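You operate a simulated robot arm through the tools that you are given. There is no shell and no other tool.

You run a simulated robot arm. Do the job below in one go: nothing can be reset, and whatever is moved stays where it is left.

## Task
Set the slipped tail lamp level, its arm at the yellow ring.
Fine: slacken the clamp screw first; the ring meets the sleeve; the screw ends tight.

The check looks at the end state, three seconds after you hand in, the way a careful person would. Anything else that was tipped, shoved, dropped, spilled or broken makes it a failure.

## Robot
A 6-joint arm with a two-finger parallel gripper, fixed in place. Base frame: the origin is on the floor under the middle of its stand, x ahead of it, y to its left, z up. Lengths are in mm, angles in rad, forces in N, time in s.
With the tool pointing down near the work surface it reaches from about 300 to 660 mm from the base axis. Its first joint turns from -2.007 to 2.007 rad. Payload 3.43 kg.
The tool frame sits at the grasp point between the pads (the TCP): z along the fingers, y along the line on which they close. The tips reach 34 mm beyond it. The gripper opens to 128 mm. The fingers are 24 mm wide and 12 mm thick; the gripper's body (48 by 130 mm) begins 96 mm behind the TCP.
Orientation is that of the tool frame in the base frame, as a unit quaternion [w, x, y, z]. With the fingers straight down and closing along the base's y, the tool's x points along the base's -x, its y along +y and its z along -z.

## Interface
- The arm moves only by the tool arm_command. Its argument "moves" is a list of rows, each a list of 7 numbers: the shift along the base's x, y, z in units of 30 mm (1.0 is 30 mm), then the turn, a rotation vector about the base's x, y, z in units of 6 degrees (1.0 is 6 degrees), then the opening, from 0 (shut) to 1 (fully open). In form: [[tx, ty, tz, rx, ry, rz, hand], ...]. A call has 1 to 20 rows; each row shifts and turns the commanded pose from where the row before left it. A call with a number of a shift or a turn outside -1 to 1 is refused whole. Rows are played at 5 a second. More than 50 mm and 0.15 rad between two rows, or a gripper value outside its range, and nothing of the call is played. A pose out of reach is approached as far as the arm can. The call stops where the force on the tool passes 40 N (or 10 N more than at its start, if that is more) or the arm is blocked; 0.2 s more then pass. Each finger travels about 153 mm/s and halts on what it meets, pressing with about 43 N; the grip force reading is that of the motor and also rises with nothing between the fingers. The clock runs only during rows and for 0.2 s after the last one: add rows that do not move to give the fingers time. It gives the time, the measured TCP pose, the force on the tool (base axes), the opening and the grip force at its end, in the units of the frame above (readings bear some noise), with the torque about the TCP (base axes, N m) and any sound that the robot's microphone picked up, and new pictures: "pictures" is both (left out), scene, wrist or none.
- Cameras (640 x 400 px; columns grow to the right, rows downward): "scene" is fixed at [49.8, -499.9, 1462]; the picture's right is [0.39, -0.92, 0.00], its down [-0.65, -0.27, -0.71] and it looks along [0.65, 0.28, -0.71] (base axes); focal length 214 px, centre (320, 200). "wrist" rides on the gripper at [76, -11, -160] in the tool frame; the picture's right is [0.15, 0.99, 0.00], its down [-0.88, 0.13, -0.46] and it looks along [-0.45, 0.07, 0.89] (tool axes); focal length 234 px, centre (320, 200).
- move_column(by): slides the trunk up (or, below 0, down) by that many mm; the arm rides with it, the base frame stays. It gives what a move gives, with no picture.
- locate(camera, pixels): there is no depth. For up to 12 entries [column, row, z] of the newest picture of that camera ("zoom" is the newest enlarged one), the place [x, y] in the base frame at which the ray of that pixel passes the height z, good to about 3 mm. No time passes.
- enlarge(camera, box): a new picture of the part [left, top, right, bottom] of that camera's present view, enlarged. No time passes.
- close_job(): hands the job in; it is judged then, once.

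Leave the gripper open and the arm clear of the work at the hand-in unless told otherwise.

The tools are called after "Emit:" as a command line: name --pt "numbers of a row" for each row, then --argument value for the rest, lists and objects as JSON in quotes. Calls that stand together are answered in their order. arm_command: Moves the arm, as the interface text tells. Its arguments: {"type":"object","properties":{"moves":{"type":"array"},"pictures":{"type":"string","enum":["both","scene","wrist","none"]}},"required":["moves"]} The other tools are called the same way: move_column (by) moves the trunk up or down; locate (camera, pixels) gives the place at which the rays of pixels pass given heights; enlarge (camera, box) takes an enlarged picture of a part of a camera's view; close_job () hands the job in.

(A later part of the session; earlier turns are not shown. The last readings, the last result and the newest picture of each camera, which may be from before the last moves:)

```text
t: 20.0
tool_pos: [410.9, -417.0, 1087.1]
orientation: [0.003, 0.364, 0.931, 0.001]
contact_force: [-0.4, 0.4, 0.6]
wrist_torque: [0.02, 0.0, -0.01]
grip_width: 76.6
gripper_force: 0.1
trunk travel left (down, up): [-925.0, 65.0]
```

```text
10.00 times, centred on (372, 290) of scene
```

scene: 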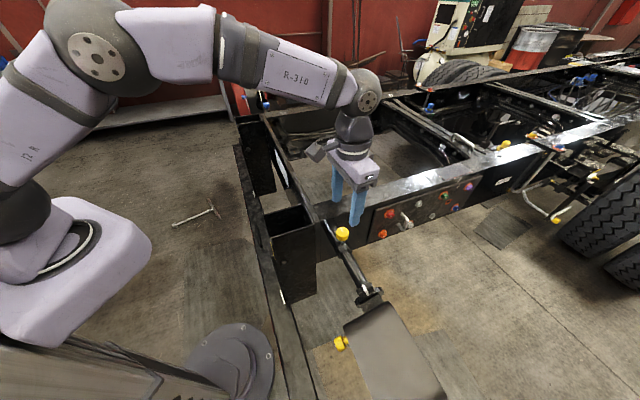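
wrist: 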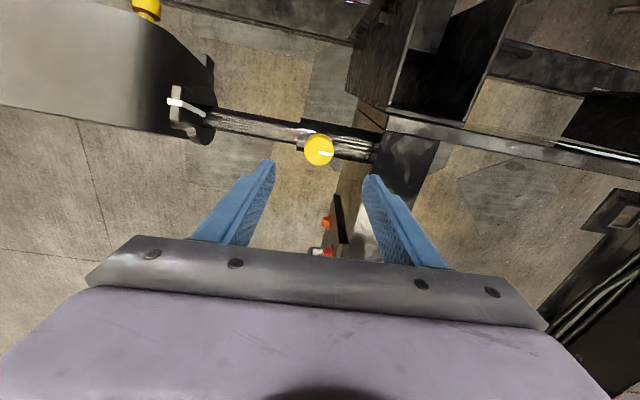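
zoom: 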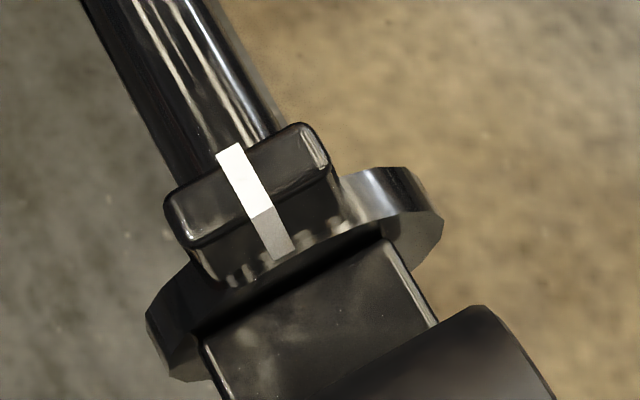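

The screw turned 87° counter-clockwise, the head shows no visible rise, and the lamp and arm haven't moved. I'll check whether the clamp has let go using the fin. First I'll approach it from above with the fingers aligned to its lean (tilt 17.6°, camera on the sleeve side) and stop about 36 mm clear of its top.

Emit:
arm_command --pt "-0.303 -0.181 0 0 0 -0.964 0.6" --pt "-0.303 -0.181 0 0 0 -0.964 0.6" --pt "-0.303 -0.181 0 0 0 -0.964 0.6" --pt "-0.303 -0.181 0 0 0 -0.964 0.6" --pt "-0.303 -0.181 0 0 0 -0.964 0.6" --pt "-0.303 -0.181 0 0 0 -0.964 0.6" --pt "-0.303 -0.181 0 0 0 -0.964 0.6" --pt "-0.303 -0.181 0 0 0 -0.964 0.6" --pt "-0.303 -0.181 0 0 0 -0.964 0.6" --pt "-0.303 -0.181 0 0 0 -0.964 0.6" --pt "-0.303 -0.181 0 0 0 -0.964 0.6" --pt "-0.303 -0.181 0 0 0 -0.964 0.6" --pt "-0.303 -0.181 0 0 0 -0.964 0.6" --pt "-0.303 -0.181 0 0 0 -0.964 0.6" --pt "-0.303 -0.181 0 0 0 -0.964 0.6" --pt "-0.303 -0.181 0 0 0 -0.964 0.6" --pt "0 0 -0.55 -0.691 -0.691 0 0.6" --pt "0 0 -0.55 -0.691 -0.691 0 0.6" --pt "0 0 -0.55 -0.691 -0.691 0 0.6" --pictures "both"

```text
t: 24.0
tool_pos: [265.8, -505.5, 1037.9]
orientation: [0.145, 0.914, 0.376, 0.057]
contact_force: [-0.7, 0.5, 0.2]
wrist_torque: [0.03, -0.01, -0.01]
grip_width: 76.7
gripper_force: 0.1
trunk travel left (down, up): [-925.0, 65.0]
```

scene: 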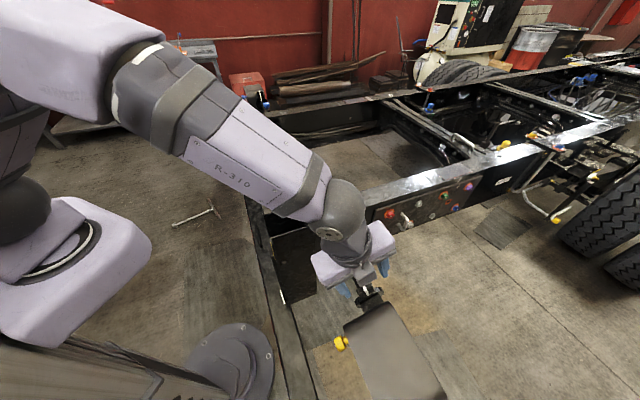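
wrist: 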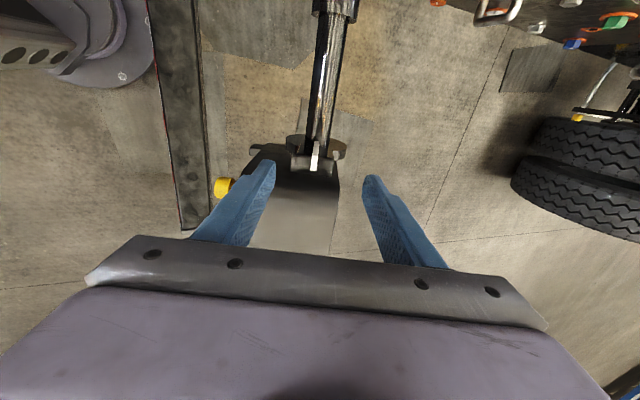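

The fin is centred between the fingers at wrist (315,155), the tube runs up the image to the sleeve at (337,10), and the lamp lies below. I'll enlarge for alignment.

Emit:
enlarge --camera "wrist" --box '[270, 120, 366, 180]'

Emit:
enlarge --camera "wrist" --box '[200, 120, 360, 260]'

Emit:
locate --camera "wrist" --pixels '[[315, 145, 970], [315, 167, 960], [337, 18, 892], [320, 130, 892]]'

Emit:
enlarge --camera "scene" --box '[320, 270, 448, 400]'

```text
6.67 times, centred on (318, 150) of wrist
```

zoom: 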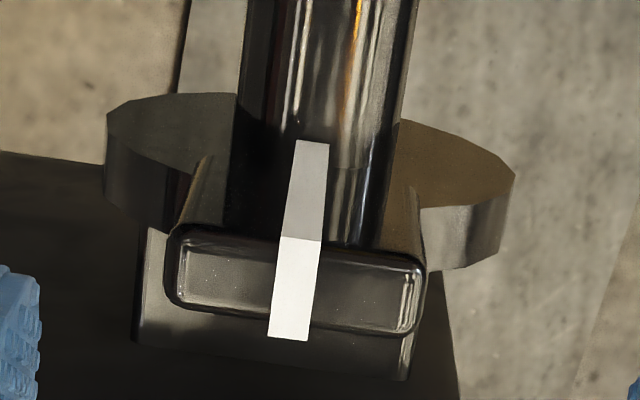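

```text
2.86 times, centred on (280, 190) of wrist
```

zoom: 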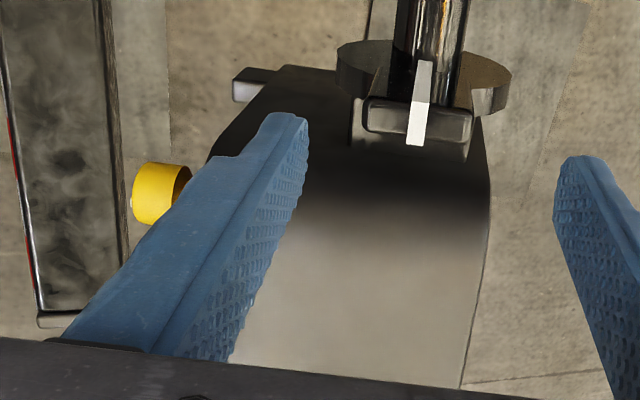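

```text
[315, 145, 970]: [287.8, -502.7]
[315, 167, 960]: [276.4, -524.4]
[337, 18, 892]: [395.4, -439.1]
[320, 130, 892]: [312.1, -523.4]
```

```text
3.08 times, centred on (384, 335) of scene
```

zoom: 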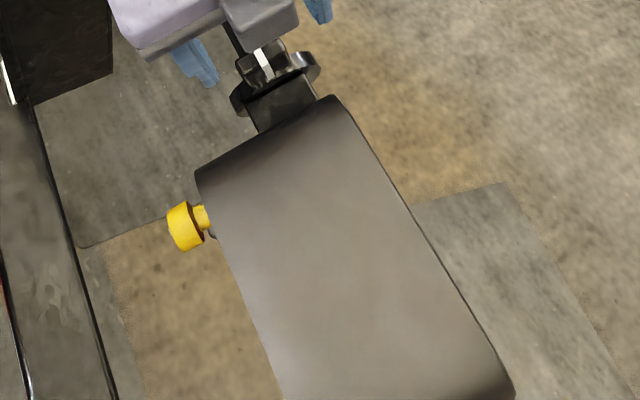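

The view shows the fingers square to the arm, and the fin's lean matches my 17.6° tilt to within a degree or so. The fin centre sits 4–5 mm to one side. I'll shift for that, bias 5 mm toward the sleeve to stay off the disc, and advance 78 mm along the fin.

Emit:
arm_command --pt "0.013 0.22 -0.047 0 0 0 0.6" --pt "0.111 -0.111 -0.495 0 0 0 0.6" --pt "0.111 -0.111 -0.495 0 0 0 0.6" --pt "0.111 -0.111 -0.495 0 0 0 0.6" --pt "0.111 -0.111 -0.495 0 0 0 0.6" --pt "0.111 -0.111 -0.495 0 0 0 0.6" --pt "0 0 0 0 0 0 0.6" --pictures "both"

```text
t: 25.6
tool_pos: [282.9, -513.9, 961.8]
orientation: [0.144, 0.913, 0.376, 0.057]
contact_force: [1.0, 0.1, 0.6]
wrist_torque: [0.02, -0.01, 0.01]
grip_width: 76.9
gripper_force: 0.0
trunk travel left (down, up): [-925.0, 65.0]
```

scene: 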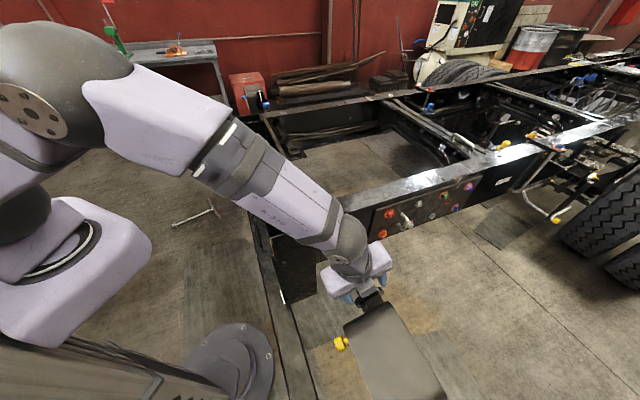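
wrist: 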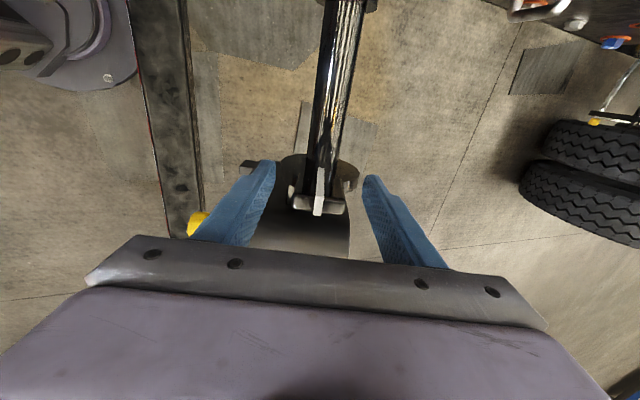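

The fin top is at wrist (319,205), about where it should be for a TCP 7 mm below its top. I'll zoom once to check finger clearance at the disc.

Emit:
enlarge --camera "wrist" --box '[240, 140, 400, 240]'

Emit:
enlarge --camera "scene" --box '[316, 255, 412, 315]'

```text
4.00 times, centred on (320, 190) of wrist
```

zoom: 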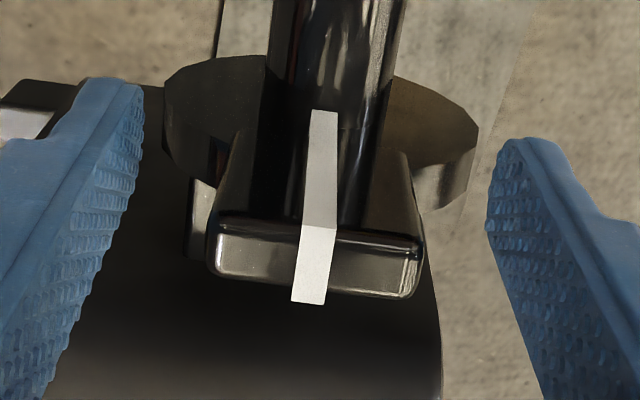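

```text
6.67 times, centred on (364, 285) of scene
```

zoom: 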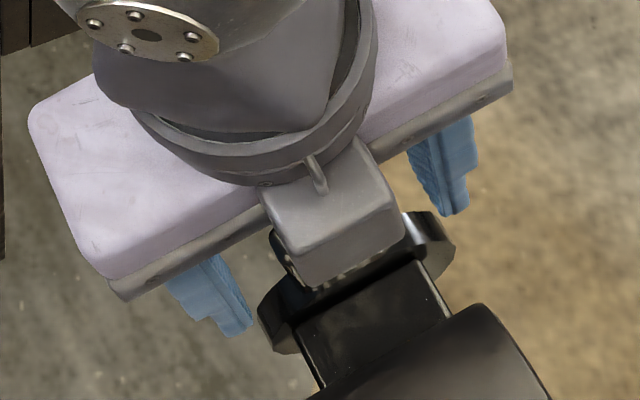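

The fin lies midway between the fingers, clear of the disc. I'll close on the fin and read the force.

Emit:
arm_command --pt "0 0 0 0 0 0 0.3" --pt "0 0 0 0 0 0 0" --pt "0 0 0 0 0 0 0" --pictures "wrist"

Emit:
enlarge --camera "wrist" --box '[240, 140, 400, 240]'

```text
t: 26.4
tool_pos: [282.9, -514.7, 963.6]
orientation: [0.147, 0.913, 0.376, 0.057]
contact_force: [-3.1, 5.1, 11.3]
wrist_torque: [-1.32, -1.32, 0.29]
grip_width: 41.1
gripper_force: 45.0
trunk travel left (down, up): [-925.0, 65.0]
```

wrist: 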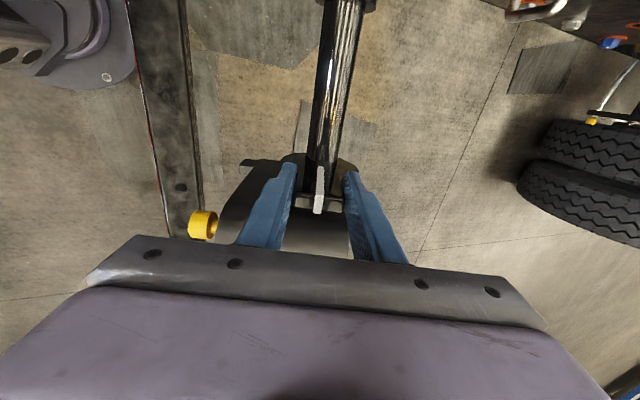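

```text
4.00 times, centred on (320, 190) of wrist
```

zoom: 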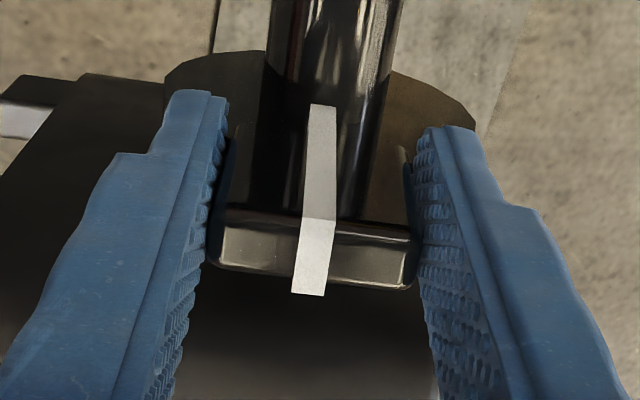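

The grip is 41 mm with a torque of about 1.9 N m around the arm axis. The pads aren't quite parallel to the fin, and the arm doesn't yield to this, so the clamp probably still holds. I'll do one gentle check, a 2 mm outward pull along the arm, and read the force.

Emit:
arm_command --pt "-0.024 -0.024 0 0 0 0 0" --pt "-0.024 -0.024 0 0 0 0 0" --pt "0 0 0 0 0 0 0" --pictures "wrist"

```text
t: 27.2
tool_pos: [282.4, -514.6, 964.6]
orientation: [0.147, 0.913, 0.377, 0.056]
contact_force: [7.0, 3.9, 21.3]
wrist_torque: [-0.72, -1.8, 0.59]
grip_width: 40.9
gripper_force: 44.8
trunk travel left (down, up): [-925.0, 65.0]
```

wrist: 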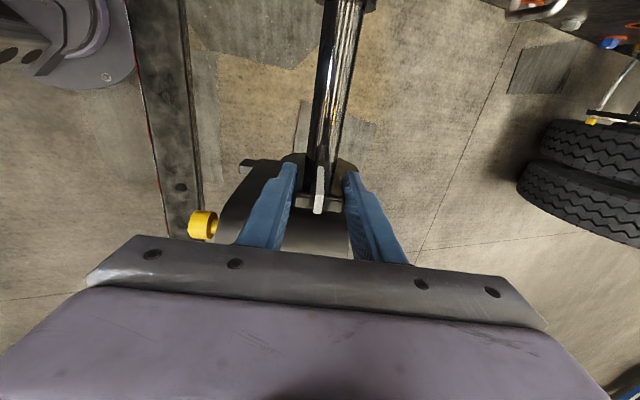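

The tool hardly moved and felt about 8 N of resistance along the arm, so the clamp still holds and I shouldn't force it. I'll relax the pull, open, back off along the fin, level the tool and return above the screw to slacken it further.

Emit:
arm_command --pt "0.048 0.048 0 0 0 0 0" --pt "0 0 0 0 0 0 0.6" --pt "0 0 0 0 0 0 0.6" --pt "-0.111 0.111 0.495 0 0 0 0.6" --pt "-0.111 0.111 0.495 0 0 0 0.6" --pt "-0.111 0.111 0.495 0 0 0 0.6" --pt "-0.111 0.111 0.495 0 0 0 0.6" --pt "-0.111 0.111 0.495 0 0 0 0.6" --pt "0.803 0.446 0.282 0.691 0.691 0 0.6" --pt "0.803 0.446 0.282 0.691 0.691 0 0.6" --pt "0.803 0.446 0.282 0.691 0.691 0 0.6" --pt "0.803 0.446 0.282 0 0 0 0.6" --pt "0.803 0.446 0.282 0 0 0 0.6" --pt "0.803 0.446 0.282 0 0 0 0.6" --pt "0 0 0 0 0 0 0.6" --pictures "both"

```text
t: 30.4
tool_pos: [410.1, -417.9, 1087.8]
orientation: [0.003, 0.924, 0.381, -0.002]
contact_force: [0.2, 0.3, 0.0]
wrist_torque: [-0.03, 0.01, -0.02]
grip_width: 76.8
gripper_force: 0.1
trunk travel left (down, up): [-925.0, 65.0]
```

scene: 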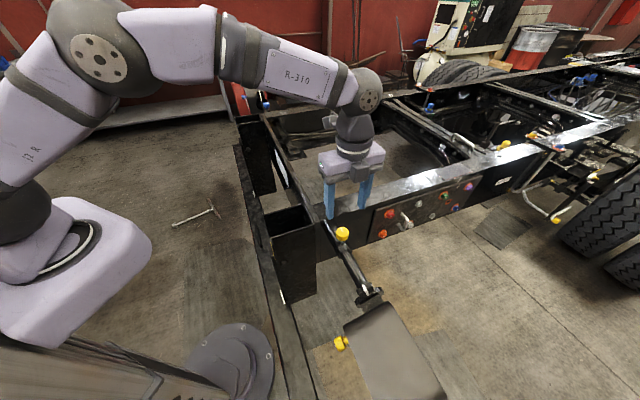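
wrist: 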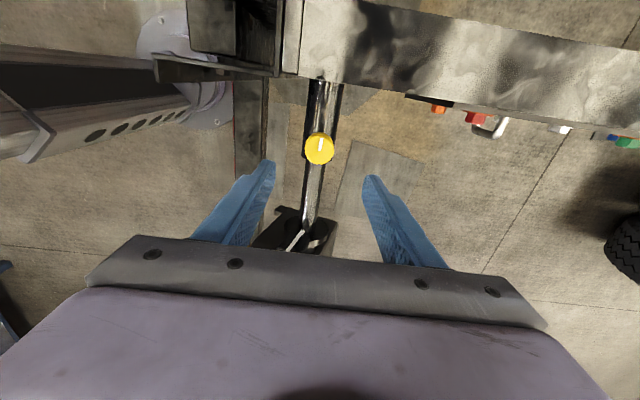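

The head is back between the fingers at (319,149), its mark pointing inboard. I'll go down to z 966 and close on it.

Emit:
arm_command --pt "0 0 -0.81 0 0 0 0.6" --pt "0 0 -0.81 0 0 0 0.6" --pt "0 0 -0.81 0 0 0 0.6" --pt "0 0 -0.81 0 0 0 0.6" --pt "0 0 -0.81 0 0 0 0.6" --pt "0 0 0 0 0 0 0.6" --pt "0 0 0 0 0 0 0.25" --pt "0 0 0 0 0 0 0" --pt "0 0 0 0 0 0 0" --pictures "wrist"

```text
t: 32.4
tool_pos: [409.7, -418.6, 964.6]
orientation: [0.002, 0.924, 0.382, -0.001]
contact_force: [0.3, -1.3, 1.3]
wrist_torque: [0.12, 0.21, 0.0]
grip_width: 35.8
gripper_force: 45.4
trunk travel left (down, up): [-925.0, 65.0]
```

wrist: 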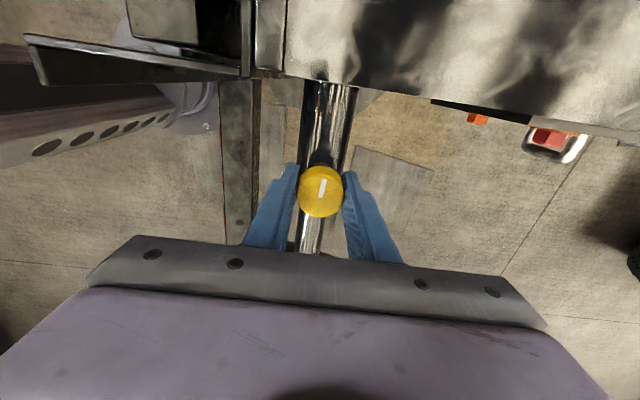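

The screw is gripped again at 35.8 mm and 45 N with little side load. Next is 90° more counter-clockwise, watching torque, the mark and the lamp.

Emit:
arm_command --pt "0 0 0 0 0 0.8 0" --pt "0 0 0 0 0 0.8 0" --pt "0 0 0 0 0 0.9 0" --pt "0 0 0 0 0 0.9 0" --pt "0 0 0 0 0 0.9 0" --pt "0 0 0 0 0 0.9 0" --pt "0 0 0 0 0 0.9 0" --pt "0 0 0 0 0 0.9 0" --pt "0 0 0 0 0 0.9 0" --pt "0 0 0 0 0 0.9 0" --pt "0 0 0 0 0 0.9 0" --pt "0 0 0 0 0 0.9 0" --pt "0 0 0 0 0 0.9 0" --pt "0 0 0 0 0 0.9 0" --pt "0 0 0 0 0 0.9 0" --pt "0 0 0 0 0 0.9 0" --pt "0 0 0 0 0 0.8 0" --pictures "both"

```text
t: 36.0
tool_pos: [410.6, -417.0, 965.0]
orientation: [0.001, 0.383, 0.924, 0.001]
contact_force: [-1.8, -4.5, -14.6]
wrist_torque: [-0.1, 0.74, 0.0]
grip_width: 35.7
gripper_force: 44.8
trunk travel left (down, up): [-925.0, 65.0]
```

scene: 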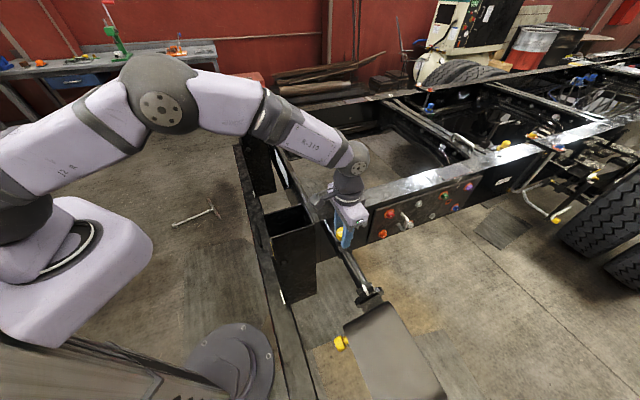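
wrist: 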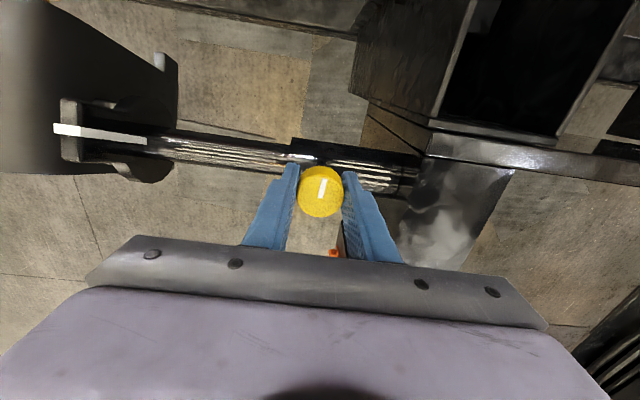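

The total is now about 177° and the mark still follows the fingers. The tool feels -14.6 N in z, meaning a downward pull on it. I want to rule out that this direction is screwing the head down, so I'll release, lift, and compare head height again.

Emit:
arm_command --pt "0 0 0 0 0 0 0.6" --pt "0 0 0 0 0 0 0.6" --pt "0 0 0.81 0 0 0 0.6" --pt "0 0 0.81 0 0 0 0.6" --pt "0 0 0.81 0 0 0 0.6" --pt "0 0 0.81 0 0 0 0.6" --pt "0 0 0.81 0 0 0 0.6" --pt "0 0 0 0 0 0 0.6" --pictures "both"

Emit:
enlarge --camera "scene" --box '[318, 215, 366, 245]'

Emit:
enlarge --camera "wrist" --box '[286, 130, 350, 170]'

Emit:
enlarge --camera "scene" --box '[340, 270, 404, 310]'

```text
t: 37.8
tool_pos: [410.2, -417.0, 1086.3]
orientation: [0.003, 0.384, 0.923, 0.001]
contact_force: [0.3, -0.9, 0.7]
wrist_torque: [0.03, 0.03, 0.0]
grip_width: 76.6
gripper_force: 0.0
trunk travel left (down, up): [-925.0, 65.0]
```

scene: 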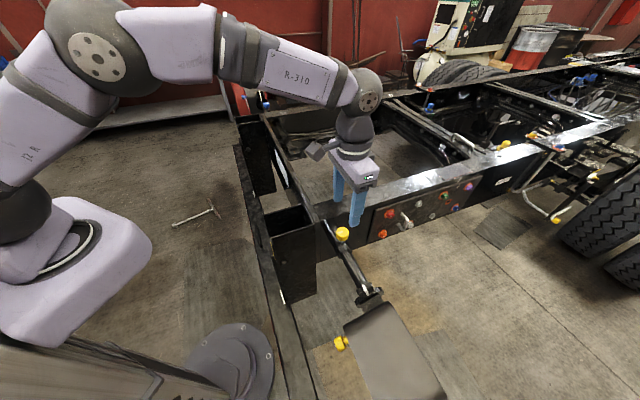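
wrist: 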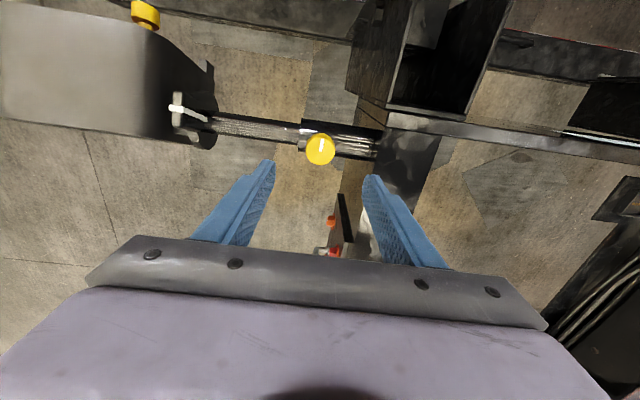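

```text
13.33 times, centred on (342, 230) of scene
```

zoom: 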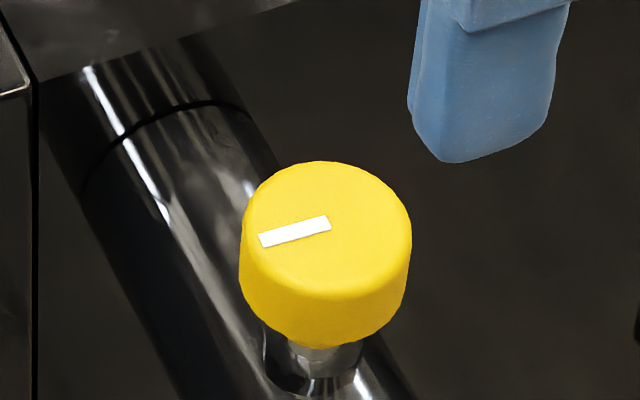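

```text
10.00 times, centred on (318, 150) of wrist
```

zoom: 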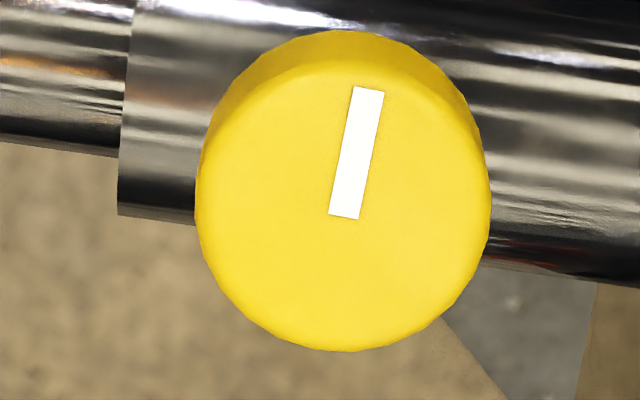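

```text
10.00 times, centred on (372, 290) of scene
```

zoom: 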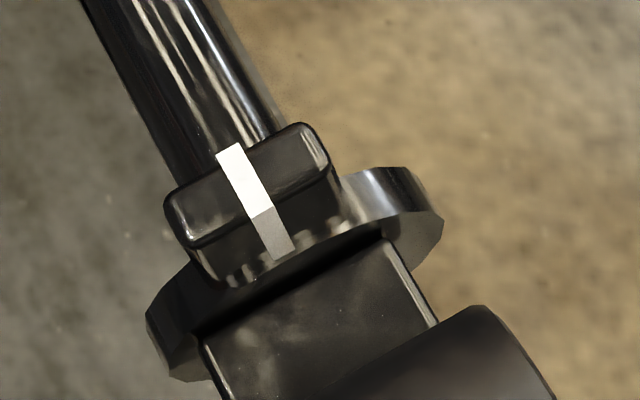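

The head height is unchanged, so the screw only turns and the z pull comes from the arm itself. The mark now points opposite to its start and the lamp hasn't moved. I'll grip again right here and continue counter-clockwise.

Emit:
arm_command --pt "0 0 -0.81 0 0 0 0.6" --pt "0 0 -0.81 0 0 0 0.6" --pt "0 0 -0.81 0 0 0 0.6" --pt "0 0 -0.81 0 0 0 0.6" --pt "0 0 -0.76 0 0 0 0.6" --pt "0 0 0 0 0 0 0.6" --pt "0 0 0 0 0 0 0.25" --pt "0 0 0 0 0 0 0" --pt "0 0 0 0 0 0 0" --pt "0 0 0 0 0 0.9 0" --pt "0 0 0 0 0 0.9 0" --pt "0 0 0 0 0 0.9 0" --pt "0 0 0 0 0 0.9 0" --pt "0 0 0 0 0 0.9 0" --pt "0 0 0 0 0 0.9 0" --pt "0 0 0 0 0 0.9 0" --pt "0 0 0 0 0 0.9 0" --pt "0 0 0 0 0 0.9 0" --pt "0 0 0 0 0 0.9 0" --pictures "both"

```text
t: 41.8
tool_pos: [410.6, -417.3, 965.4]
orientation: [0.002, -0.077, 0.997, 0.002]
contact_force: [3.2, -9.1, -1.6]
wrist_torque: [0.19, 0.31, -0.04]
grip_width: 35.9
gripper_force: 44.8
trunk travel left (down, up): [-925.0, 65.0]
```

scene: 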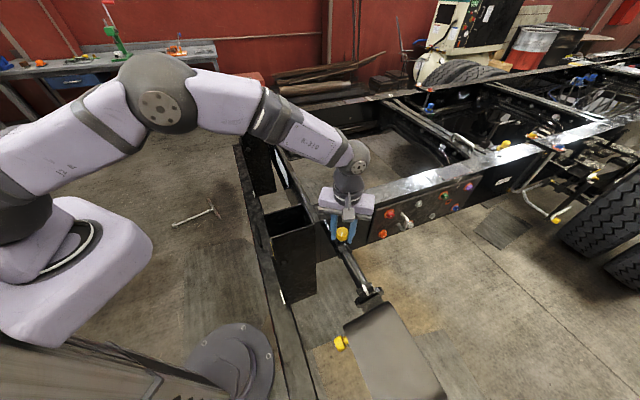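
wrist: 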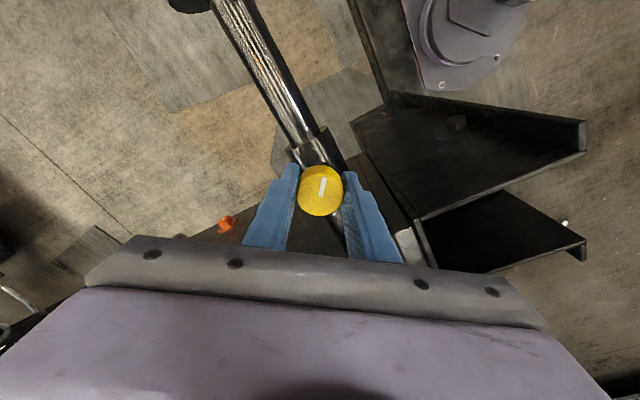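

The screw is at about 229° total, turning freely, with the lamp still in place. I'll continue another 80°.

Emit:
arm_command --pt "0 0 0 0 0 0.9 0" --pt "0 0 0 0 0 0.9 0" --pt "0 0 0 0 0 0.9 0" --pt "0 0 0 0 0 0.9 0" --pt "0 0 0 0 0 0.9 0" --pt "0 0 0 0 0 0.9 0" --pt "0 0 0 0 0 0.9 0" --pt "0 0 0 0 0 0.9 0" --pt "0 0 0 0 0 0.9 0" --pt "0 0 0 0 0 0.9 0" --pt "0 0 0 0 0 0.9 0" --pt "0 0 0 0 0 0.9 0" --pt "0 0 0 0 0 0.9 0" --pt "0 0 0 0 0 0.9 0" --pt "0 0 0 0 0 0.9 0" --pictures "both"

```text
t: 45.0
tool_pos: [409.7, -417.2, 966.7]
orientation: [0.0, -0.706, 0.708, 0.005]
contact_force: [-4.7, 1.5, -5.4]
wrist_torque: [-0.89, -0.22, 0.02]
grip_width: 35.7
gripper_force: 45.2
trunk travel left (down, up): [-925.0, 65.0]
```

scene: 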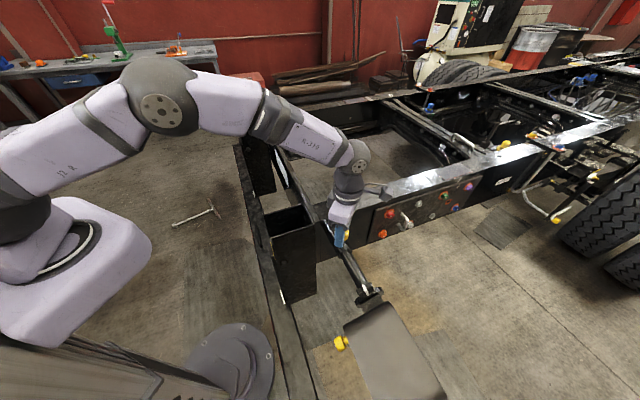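
wrist: 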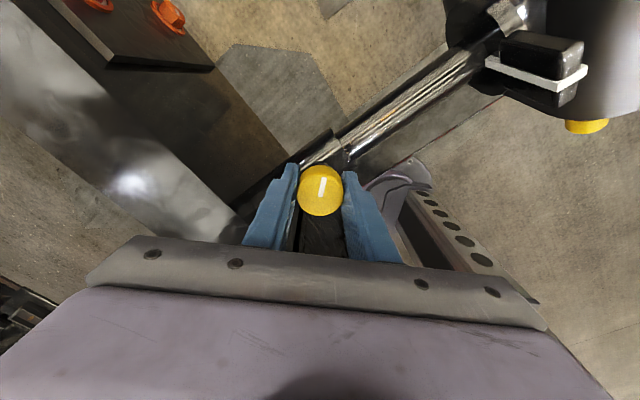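

The total is about 310° counter-clockwise with no resistance, so I'll test the arm again. I'll open, lift, turn to yaw +45° and tilt 18.4° (the tape edges suggested about a degree more lean), and return to the standoff above the fin.

Emit:
arm_command --pt "0 0 0 0 0 0 0.6" --pt "0 0 0 0 0 0 0.6" --pt "0 0 0.81 0 0 0 0.6" --pt "0 0 0.81 0 0 0 0.6" --pt "0 0 0.81 0 0 0 0.6" --pt "0 0 0.81 0 0 0 0.6" --pt "0 0 0.81 0 0 0 0.6" --pt "-0.604 -0.329 0 0 0 -0.9375 0.6" --pt "-0.604 -0.329 0 0 0 -0.9375 0.6" --pt "-0.604 -0.329 0 0 0 -0.9375 0.6" --pt "-0.604 -0.329 0 0 0 -0.9375 0.6" --pt "-0.604 -0.329 0 0 0 -0.9375 0.6" --pt "-0.604 -0.329 0 0 0 -0.9375 0.6" --pt "-0.604 -0.329 0 0 0 -0.9375 0.6" --pt "-0.604 -0.329 0 0 0 -0.9375 0.6" --pt "0 0 -0.43 -0.542 -0.542 0 0.6" --pt "0 0 -0.43 -0.542 -0.542 0 0.6" --pt "0 0 -0.43 -0.542 -0.542 0 0.6" --pt "0 0 -0.43 -0.542 -0.542 0 0.6" --pt "0 0 0 0 0 0 0.6" --pictures "both"

Emit:
enlarge --camera "wrist" --box '[240, 130, 400, 240]'

```text
t: 49.2
tool_pos: [265.2, -497.2, 1036.3]
orientation: [0.063, -0.378, 0.912, -0.146]
contact_force: [0.5, -0.6, 0.4]
wrist_torque: [0.0, 0.01, 0.02]
grip_width: 77.0
gripper_force: 0.0
trunk travel left (down, up): [-925.0, 65.0]
```

scene: 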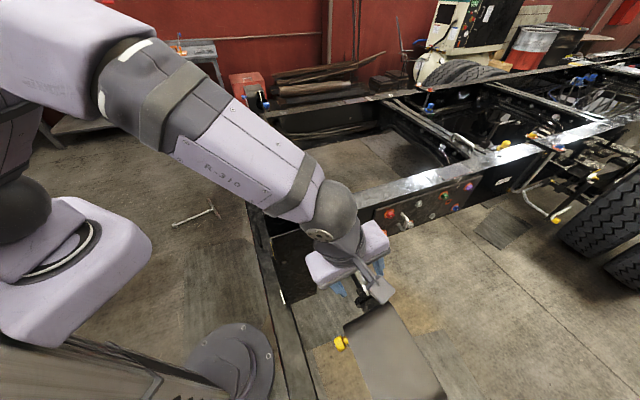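
wrist: 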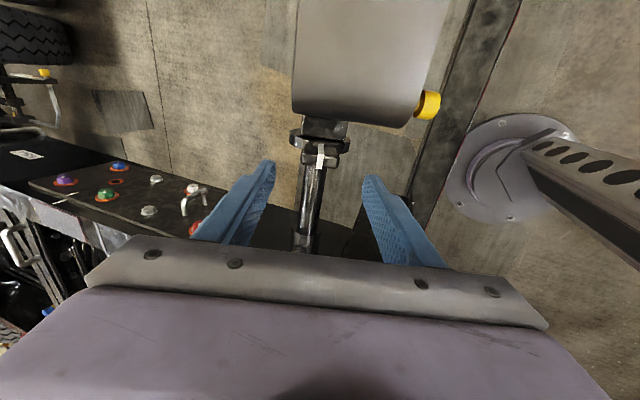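

```text
3.64 times, centred on (320, 185) of wrist
```

zoom: 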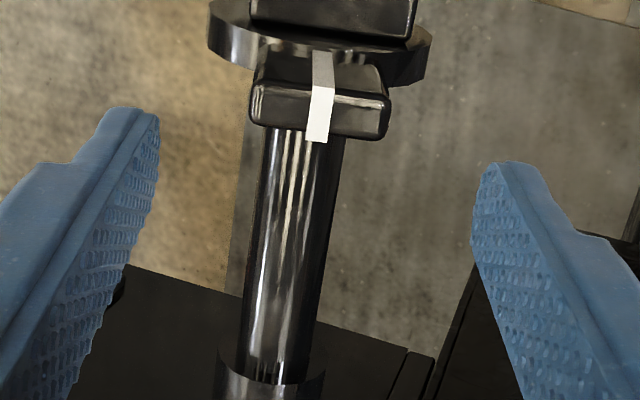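

From this side the fin at (320,160), the tube and the sleeve mouth at about (305,238) are all visible, and the fin is centred within half a millimetre. I'll advance 78 mm along it and close.

Emit:
arm_command --pt "0.116 -0.116 -0.4935 0 0 0 0.6" --pt "0.116 -0.116 -0.4935 0 0 0 0.6" --pt "0.116 -0.116 -0.4935 0 0 0 0.6" --pt "0.116 -0.116 -0.4935 0 0 0 0.6" --pt "0.116 -0.116 -0.4935 0 0 0 0.6" --pt "0 0 0 0 0 0 0.6" --pt "0 0 0 0 0 0 0.4" --pt "0 0 0 0 0 0 0" --pt "0 0 0 0 0 0 0" --pictures "both"

Emit:
enlarge --camera "wrist" --box '[240, 150, 400, 250]'

```text
t: 51.2
tool_pos: [284.2, -512.9, 964.4]
orientation: [0.062, -0.377, 0.912, -0.146]
contact_force: [-3.6, 2.4, 9.9]
wrist_torque: [0.29, 0.28, 0.11]
grip_width: 41.9
gripper_force: 45.6
trunk travel left (down, up): [-925.0, 65.0]
```

scene: 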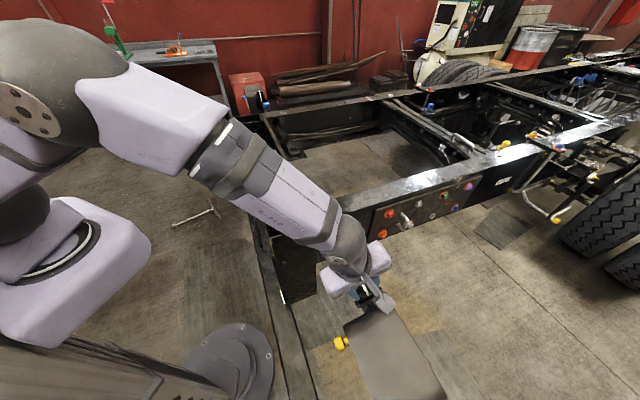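
wrist: 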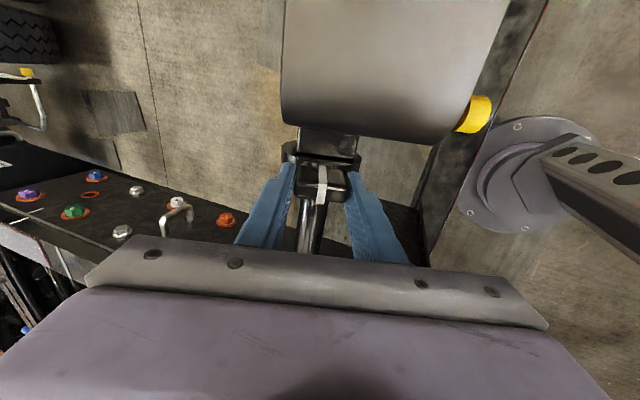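

```text
4.00 times, centred on (320, 200) of wrist
```

zoom: 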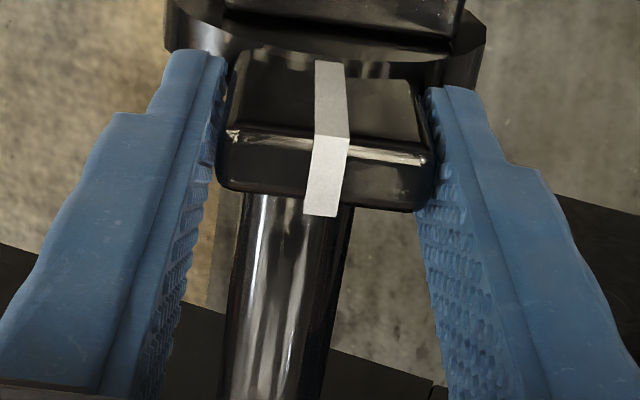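

The grip is good, with only about 0.4 N m of torque this time. I'll make a gentle 2 mm outward pull to feel whether the clamp is now slack.

Emit:
arm_command --pt "-0.024 -0.024 0 0 0 0 0" --pt "-0.024 -0.024 0 0 0 0 0" --pt "0 0 0 0 0 0 0" --pictures "wrist"

```text
t: 52.0
tool_pos: [282.9, -513.2, 963.6]
orientation: [0.063, -0.378, 0.912, -0.148]
contact_force: [3.3, 5.3, 16.8]
wrist_torque: [0.31, -1.06, 0.42]
grip_width: 41.5
gripper_force: 45.2
trunk travel left (down, up): [-925.0, 65.0]
```

wrist: 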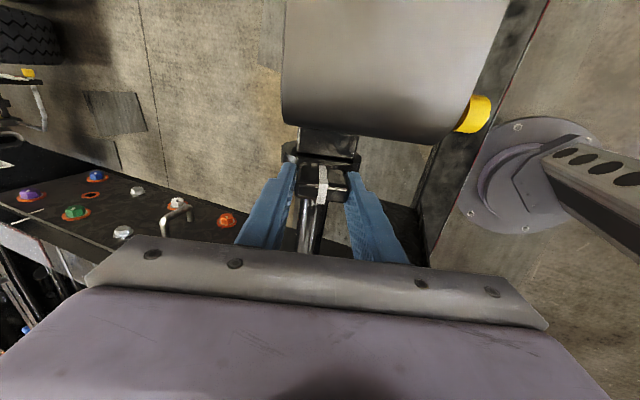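

The resistance is about 6–7 N and the tool moved about 1 mm. I'll pull 4 mm more to see whether the force levels off and it slides, or keeps climbing because it is still clamped.

Emit:
arm_command --pt "-0.032 -0.032 0 0 0 0 0" --pt "-0.032 -0.032 0 0 0 0 0" --pt "-0.032 -0.032 0 0 0 0 0" --pt "0 0 0 0 0 0 0" --pictures "wrist"

Emit:
enlarge --camera "wrist" --box '[240, 150, 400, 250]'

```text
t: 53.0
tool_pos: [279.4, -517.3, 964.3]
orientation: [0.063, -0.377, 0.912, -0.148]
contact_force: [9.3, -0.9, 16.4]
wrist_torque: [-0.82, -1.55, 0.39]
grip_width: 41.1
gripper_force: 45.5
trunk travel left (down, up): [-925.0, 65.0]
```

wrist: 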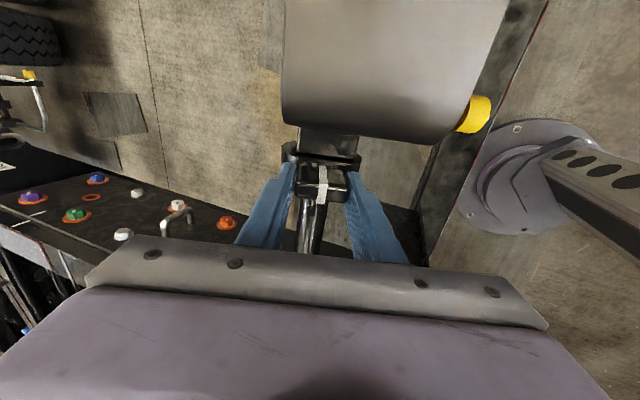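

```text
4.00 times, centred on (320, 200) of wrist
```

zoom: 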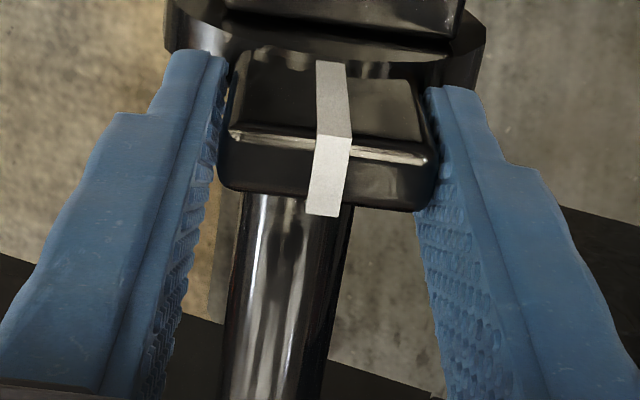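

The tool and fin moved together about 6 mm with a steady 6 N, so the clamp is slack and the arm slides. I'll draw it out another 20 mm, then back off to look for the ring at the mouth.

Emit:
arm_command --pt "-0.059 -0.059 0 0 0 0 0" --pt "-0.059 -0.059 0 0 0 0 0" --pt "-0.059 -0.059 0 0 0 0 0" --pt "-0.059 -0.059 0 0 0 0 0" --pt "-0.059 -0.059 0 0 0 0 0" --pt "-0.059 -0.059 0 0 0 0 0" --pt "-0.059 -0.059 0 0 0 0 0" --pt "-0.059 -0.059 0 0 0 0 0" --pt "0 0 0 0 0 0 0" --pictures "both"

Emit:
enlarge --camera "wrist" --box '[240, 150, 400, 260]'

Emit:
enlarge --camera "scene" --box '[316, 230, 396, 290]'

```text
t: 55.0
tool_pos: [265.6, -531.8, 964.8]
orientation: [0.062, -0.378, 0.912, -0.147]
contact_force: [10.8, -1.6, 20.6]
wrist_torque: [0.13, -0.88, 0.45]
grip_width: 41.6
gripper_force: 45.5
trunk travel left (down, up): [-925.0, 65.0]
```

scene: 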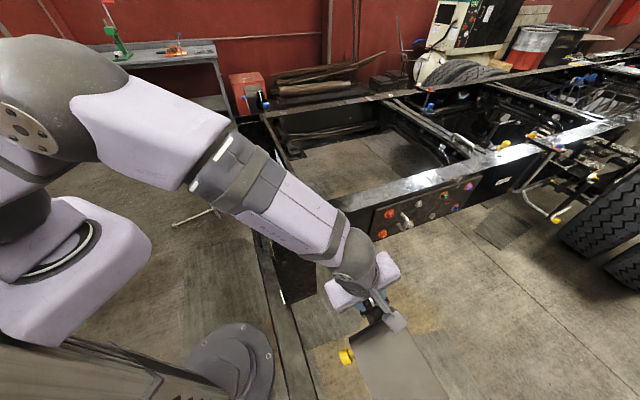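
wrist: 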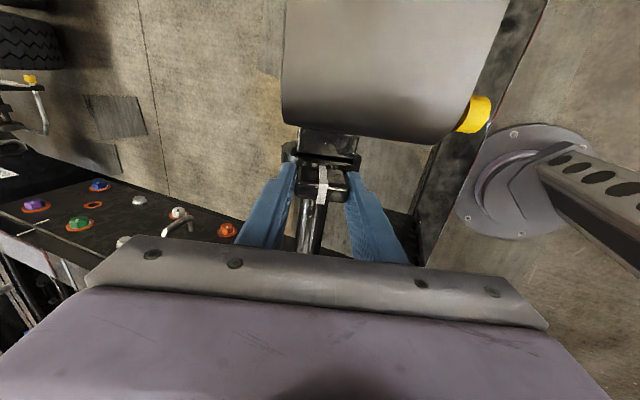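

```text
3.64 times, centred on (320, 205) of wrist
```

zoom: 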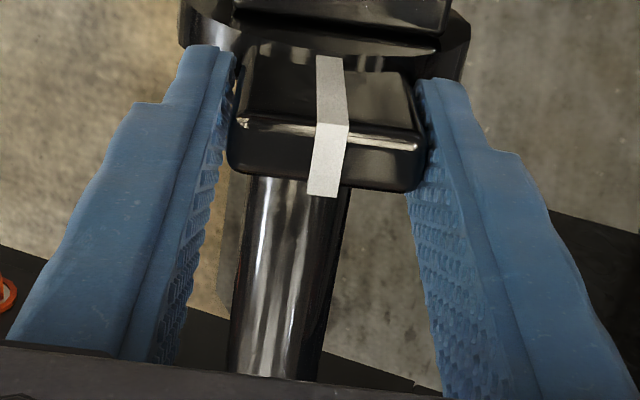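

```text
6.67 times, centred on (356, 260) of scene
```

zoom: 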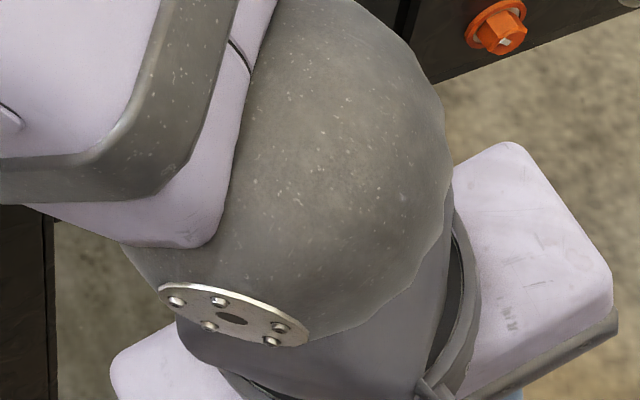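

The arm has come out about 26 mm with the fin staying put between the pads and around 6–7 N along the arm. While I hold it I'll start the roll about the arm axis (75 mm below the TCP), first 6° of the 18.4°, and check that the lamp follows.

Emit:
arm_command --pt "0.0905 -0.0905 0.0388 0.3614 0.3614 0 0" --pt "0.0917 -0.0917 0.032 0.3614 0.3614 0 0" --pt "0 0 0 0 0 0 0" --pictures "both"

Emit:
enlarge --camera "wrist" --box '[240, 150, 400, 260]'

```text
t: 55.8
tool_pos: [269.1, -538.0, 966.5]
orientation: [0.042, -0.38, 0.919, -0.098]
contact_force: [4.7, 0.3, 17.7]
wrist_torque: [-1.02, -0.96, 0.27]
grip_width: 41.3
gripper_force: 45.1
trunk travel left (down, up): [-925.0, 65.0]
```

scene: 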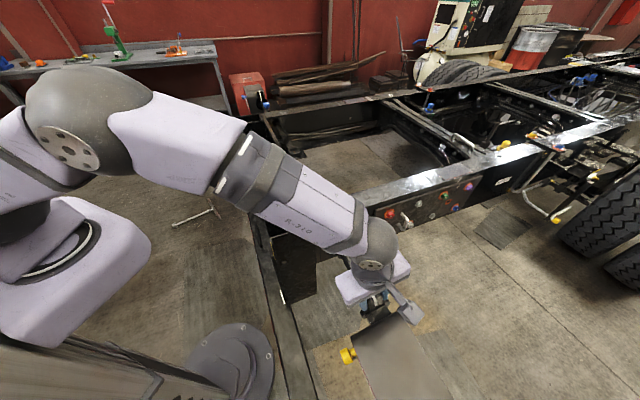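
wrist: 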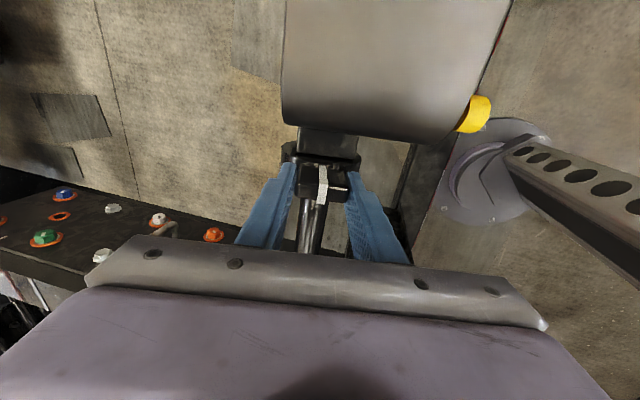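

```text
3.64 times, centred on (320, 205) of wrist
```

zoom: 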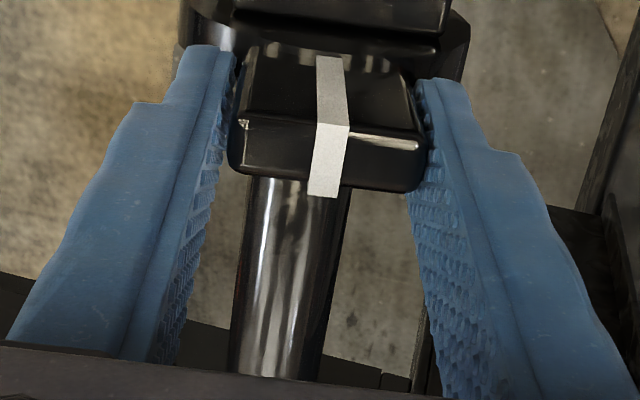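

The lamp and fin keep the same place in the wrist picture while the floor moves behind, so the roll follows with about 1.4 N m. I'll finish the remaining 12.3°.

Emit:
arm_command --pt "0.093 -0.093 0.0247 0.3614 0.3614 0 0" --pt "0.0938 -0.0938 0.018 0.3614 0.3614 0 0" --pt "0.0943 -0.0943 0.0107 0.3614 0.3614 0 0" --pt "0.0945 -0.0945 0.0035 0.3614 0.3614 0 0" --pt "0 0 0 0 0 0 0" --pictures "both"

Emit:
enlarge --camera "wrist" --box '[240, 150, 400, 260]'

```text
t: 57.0
tool_pos: [280.1, -548.0, 967.9]
orientation: [0.002, -0.382, 0.924, 0.003]
contact_force: [-2.1, 4.3, 15.5]
wrist_torque: [-0.16, -0.28, 0.31]
grip_width: 41.4
gripper_force: 44.1
trunk travel left (down, up): [-925.0, 65.0]
```

scene: 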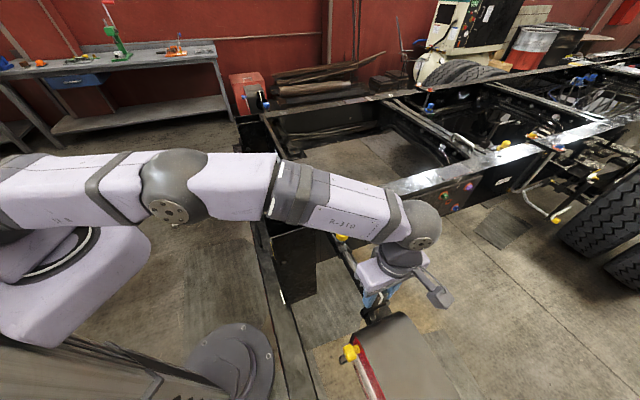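
wrist: 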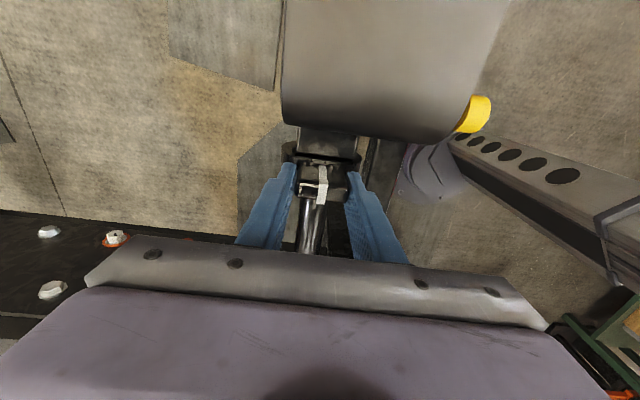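

```text
3.64 times, centred on (320, 205) of wrist
```

zoom: 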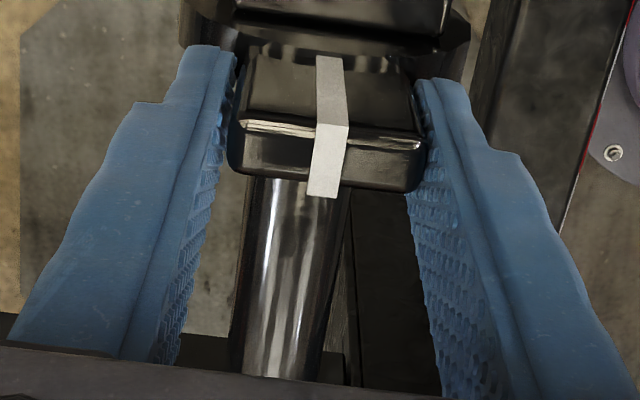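

The tool is vertical now and the scene shows the lens face turned up to horizontal. I'll open, wait, and lift 80 mm straight up, then check that the lamp holds by friction and where the ring is.

Emit:
arm_command --pt "0 0 0 0 0 0 0.6" --pt "0 0 0 0 0 0 0.6" --pt "0 0 0.53 0 0 0 0.6" --pt "0 0 0.53 0 0 0 0.6" --pt "0 0 0.53 0 0 0 0.6" --pt "0 0 0.53 0 0 0 0.6" --pt "0 0 0.53 0 0 0 0.6" --pt "0 0 0 0 0 0 0.6" --pictures "both"

Emit:
enlarge --camera "wrist" --box '[240, 130, 400, 250]'

Emit:
enlarge --camera "scene" --box '[316, 220, 444, 400]'

```text
t: 58.8
tool_pos: [279.3, -548.0, 1046.7]
orientation: [0.002, -0.382, 0.924, 0.003]
contact_force: [0.1, -0.7, 0.3]
wrist_torque: [-0.04, -0.01, 0.0]
grip_width: 76.7
gripper_force: 0.0
trunk travel left (down, up): [-925.0, 65.0]
```

scene: 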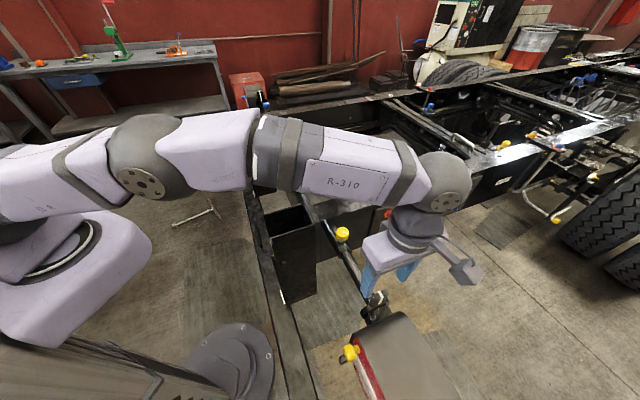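
wrist: 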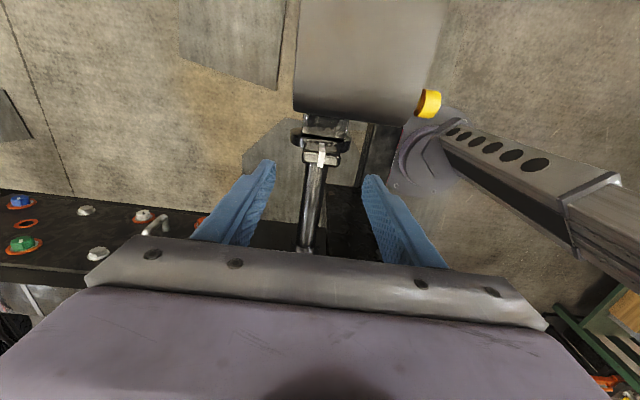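

```text
3.33 times, centred on (320, 190) of wrist
```

zoom: 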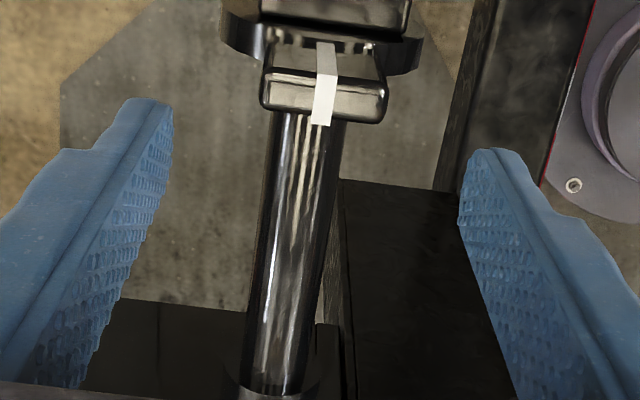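

```text
2.22 times, centred on (380, 310) of scene
```

zoom: 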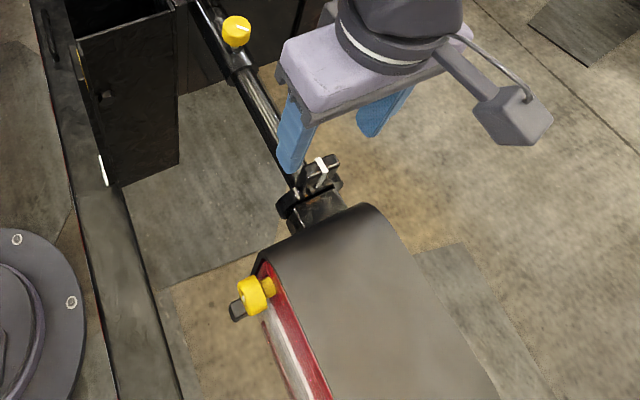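

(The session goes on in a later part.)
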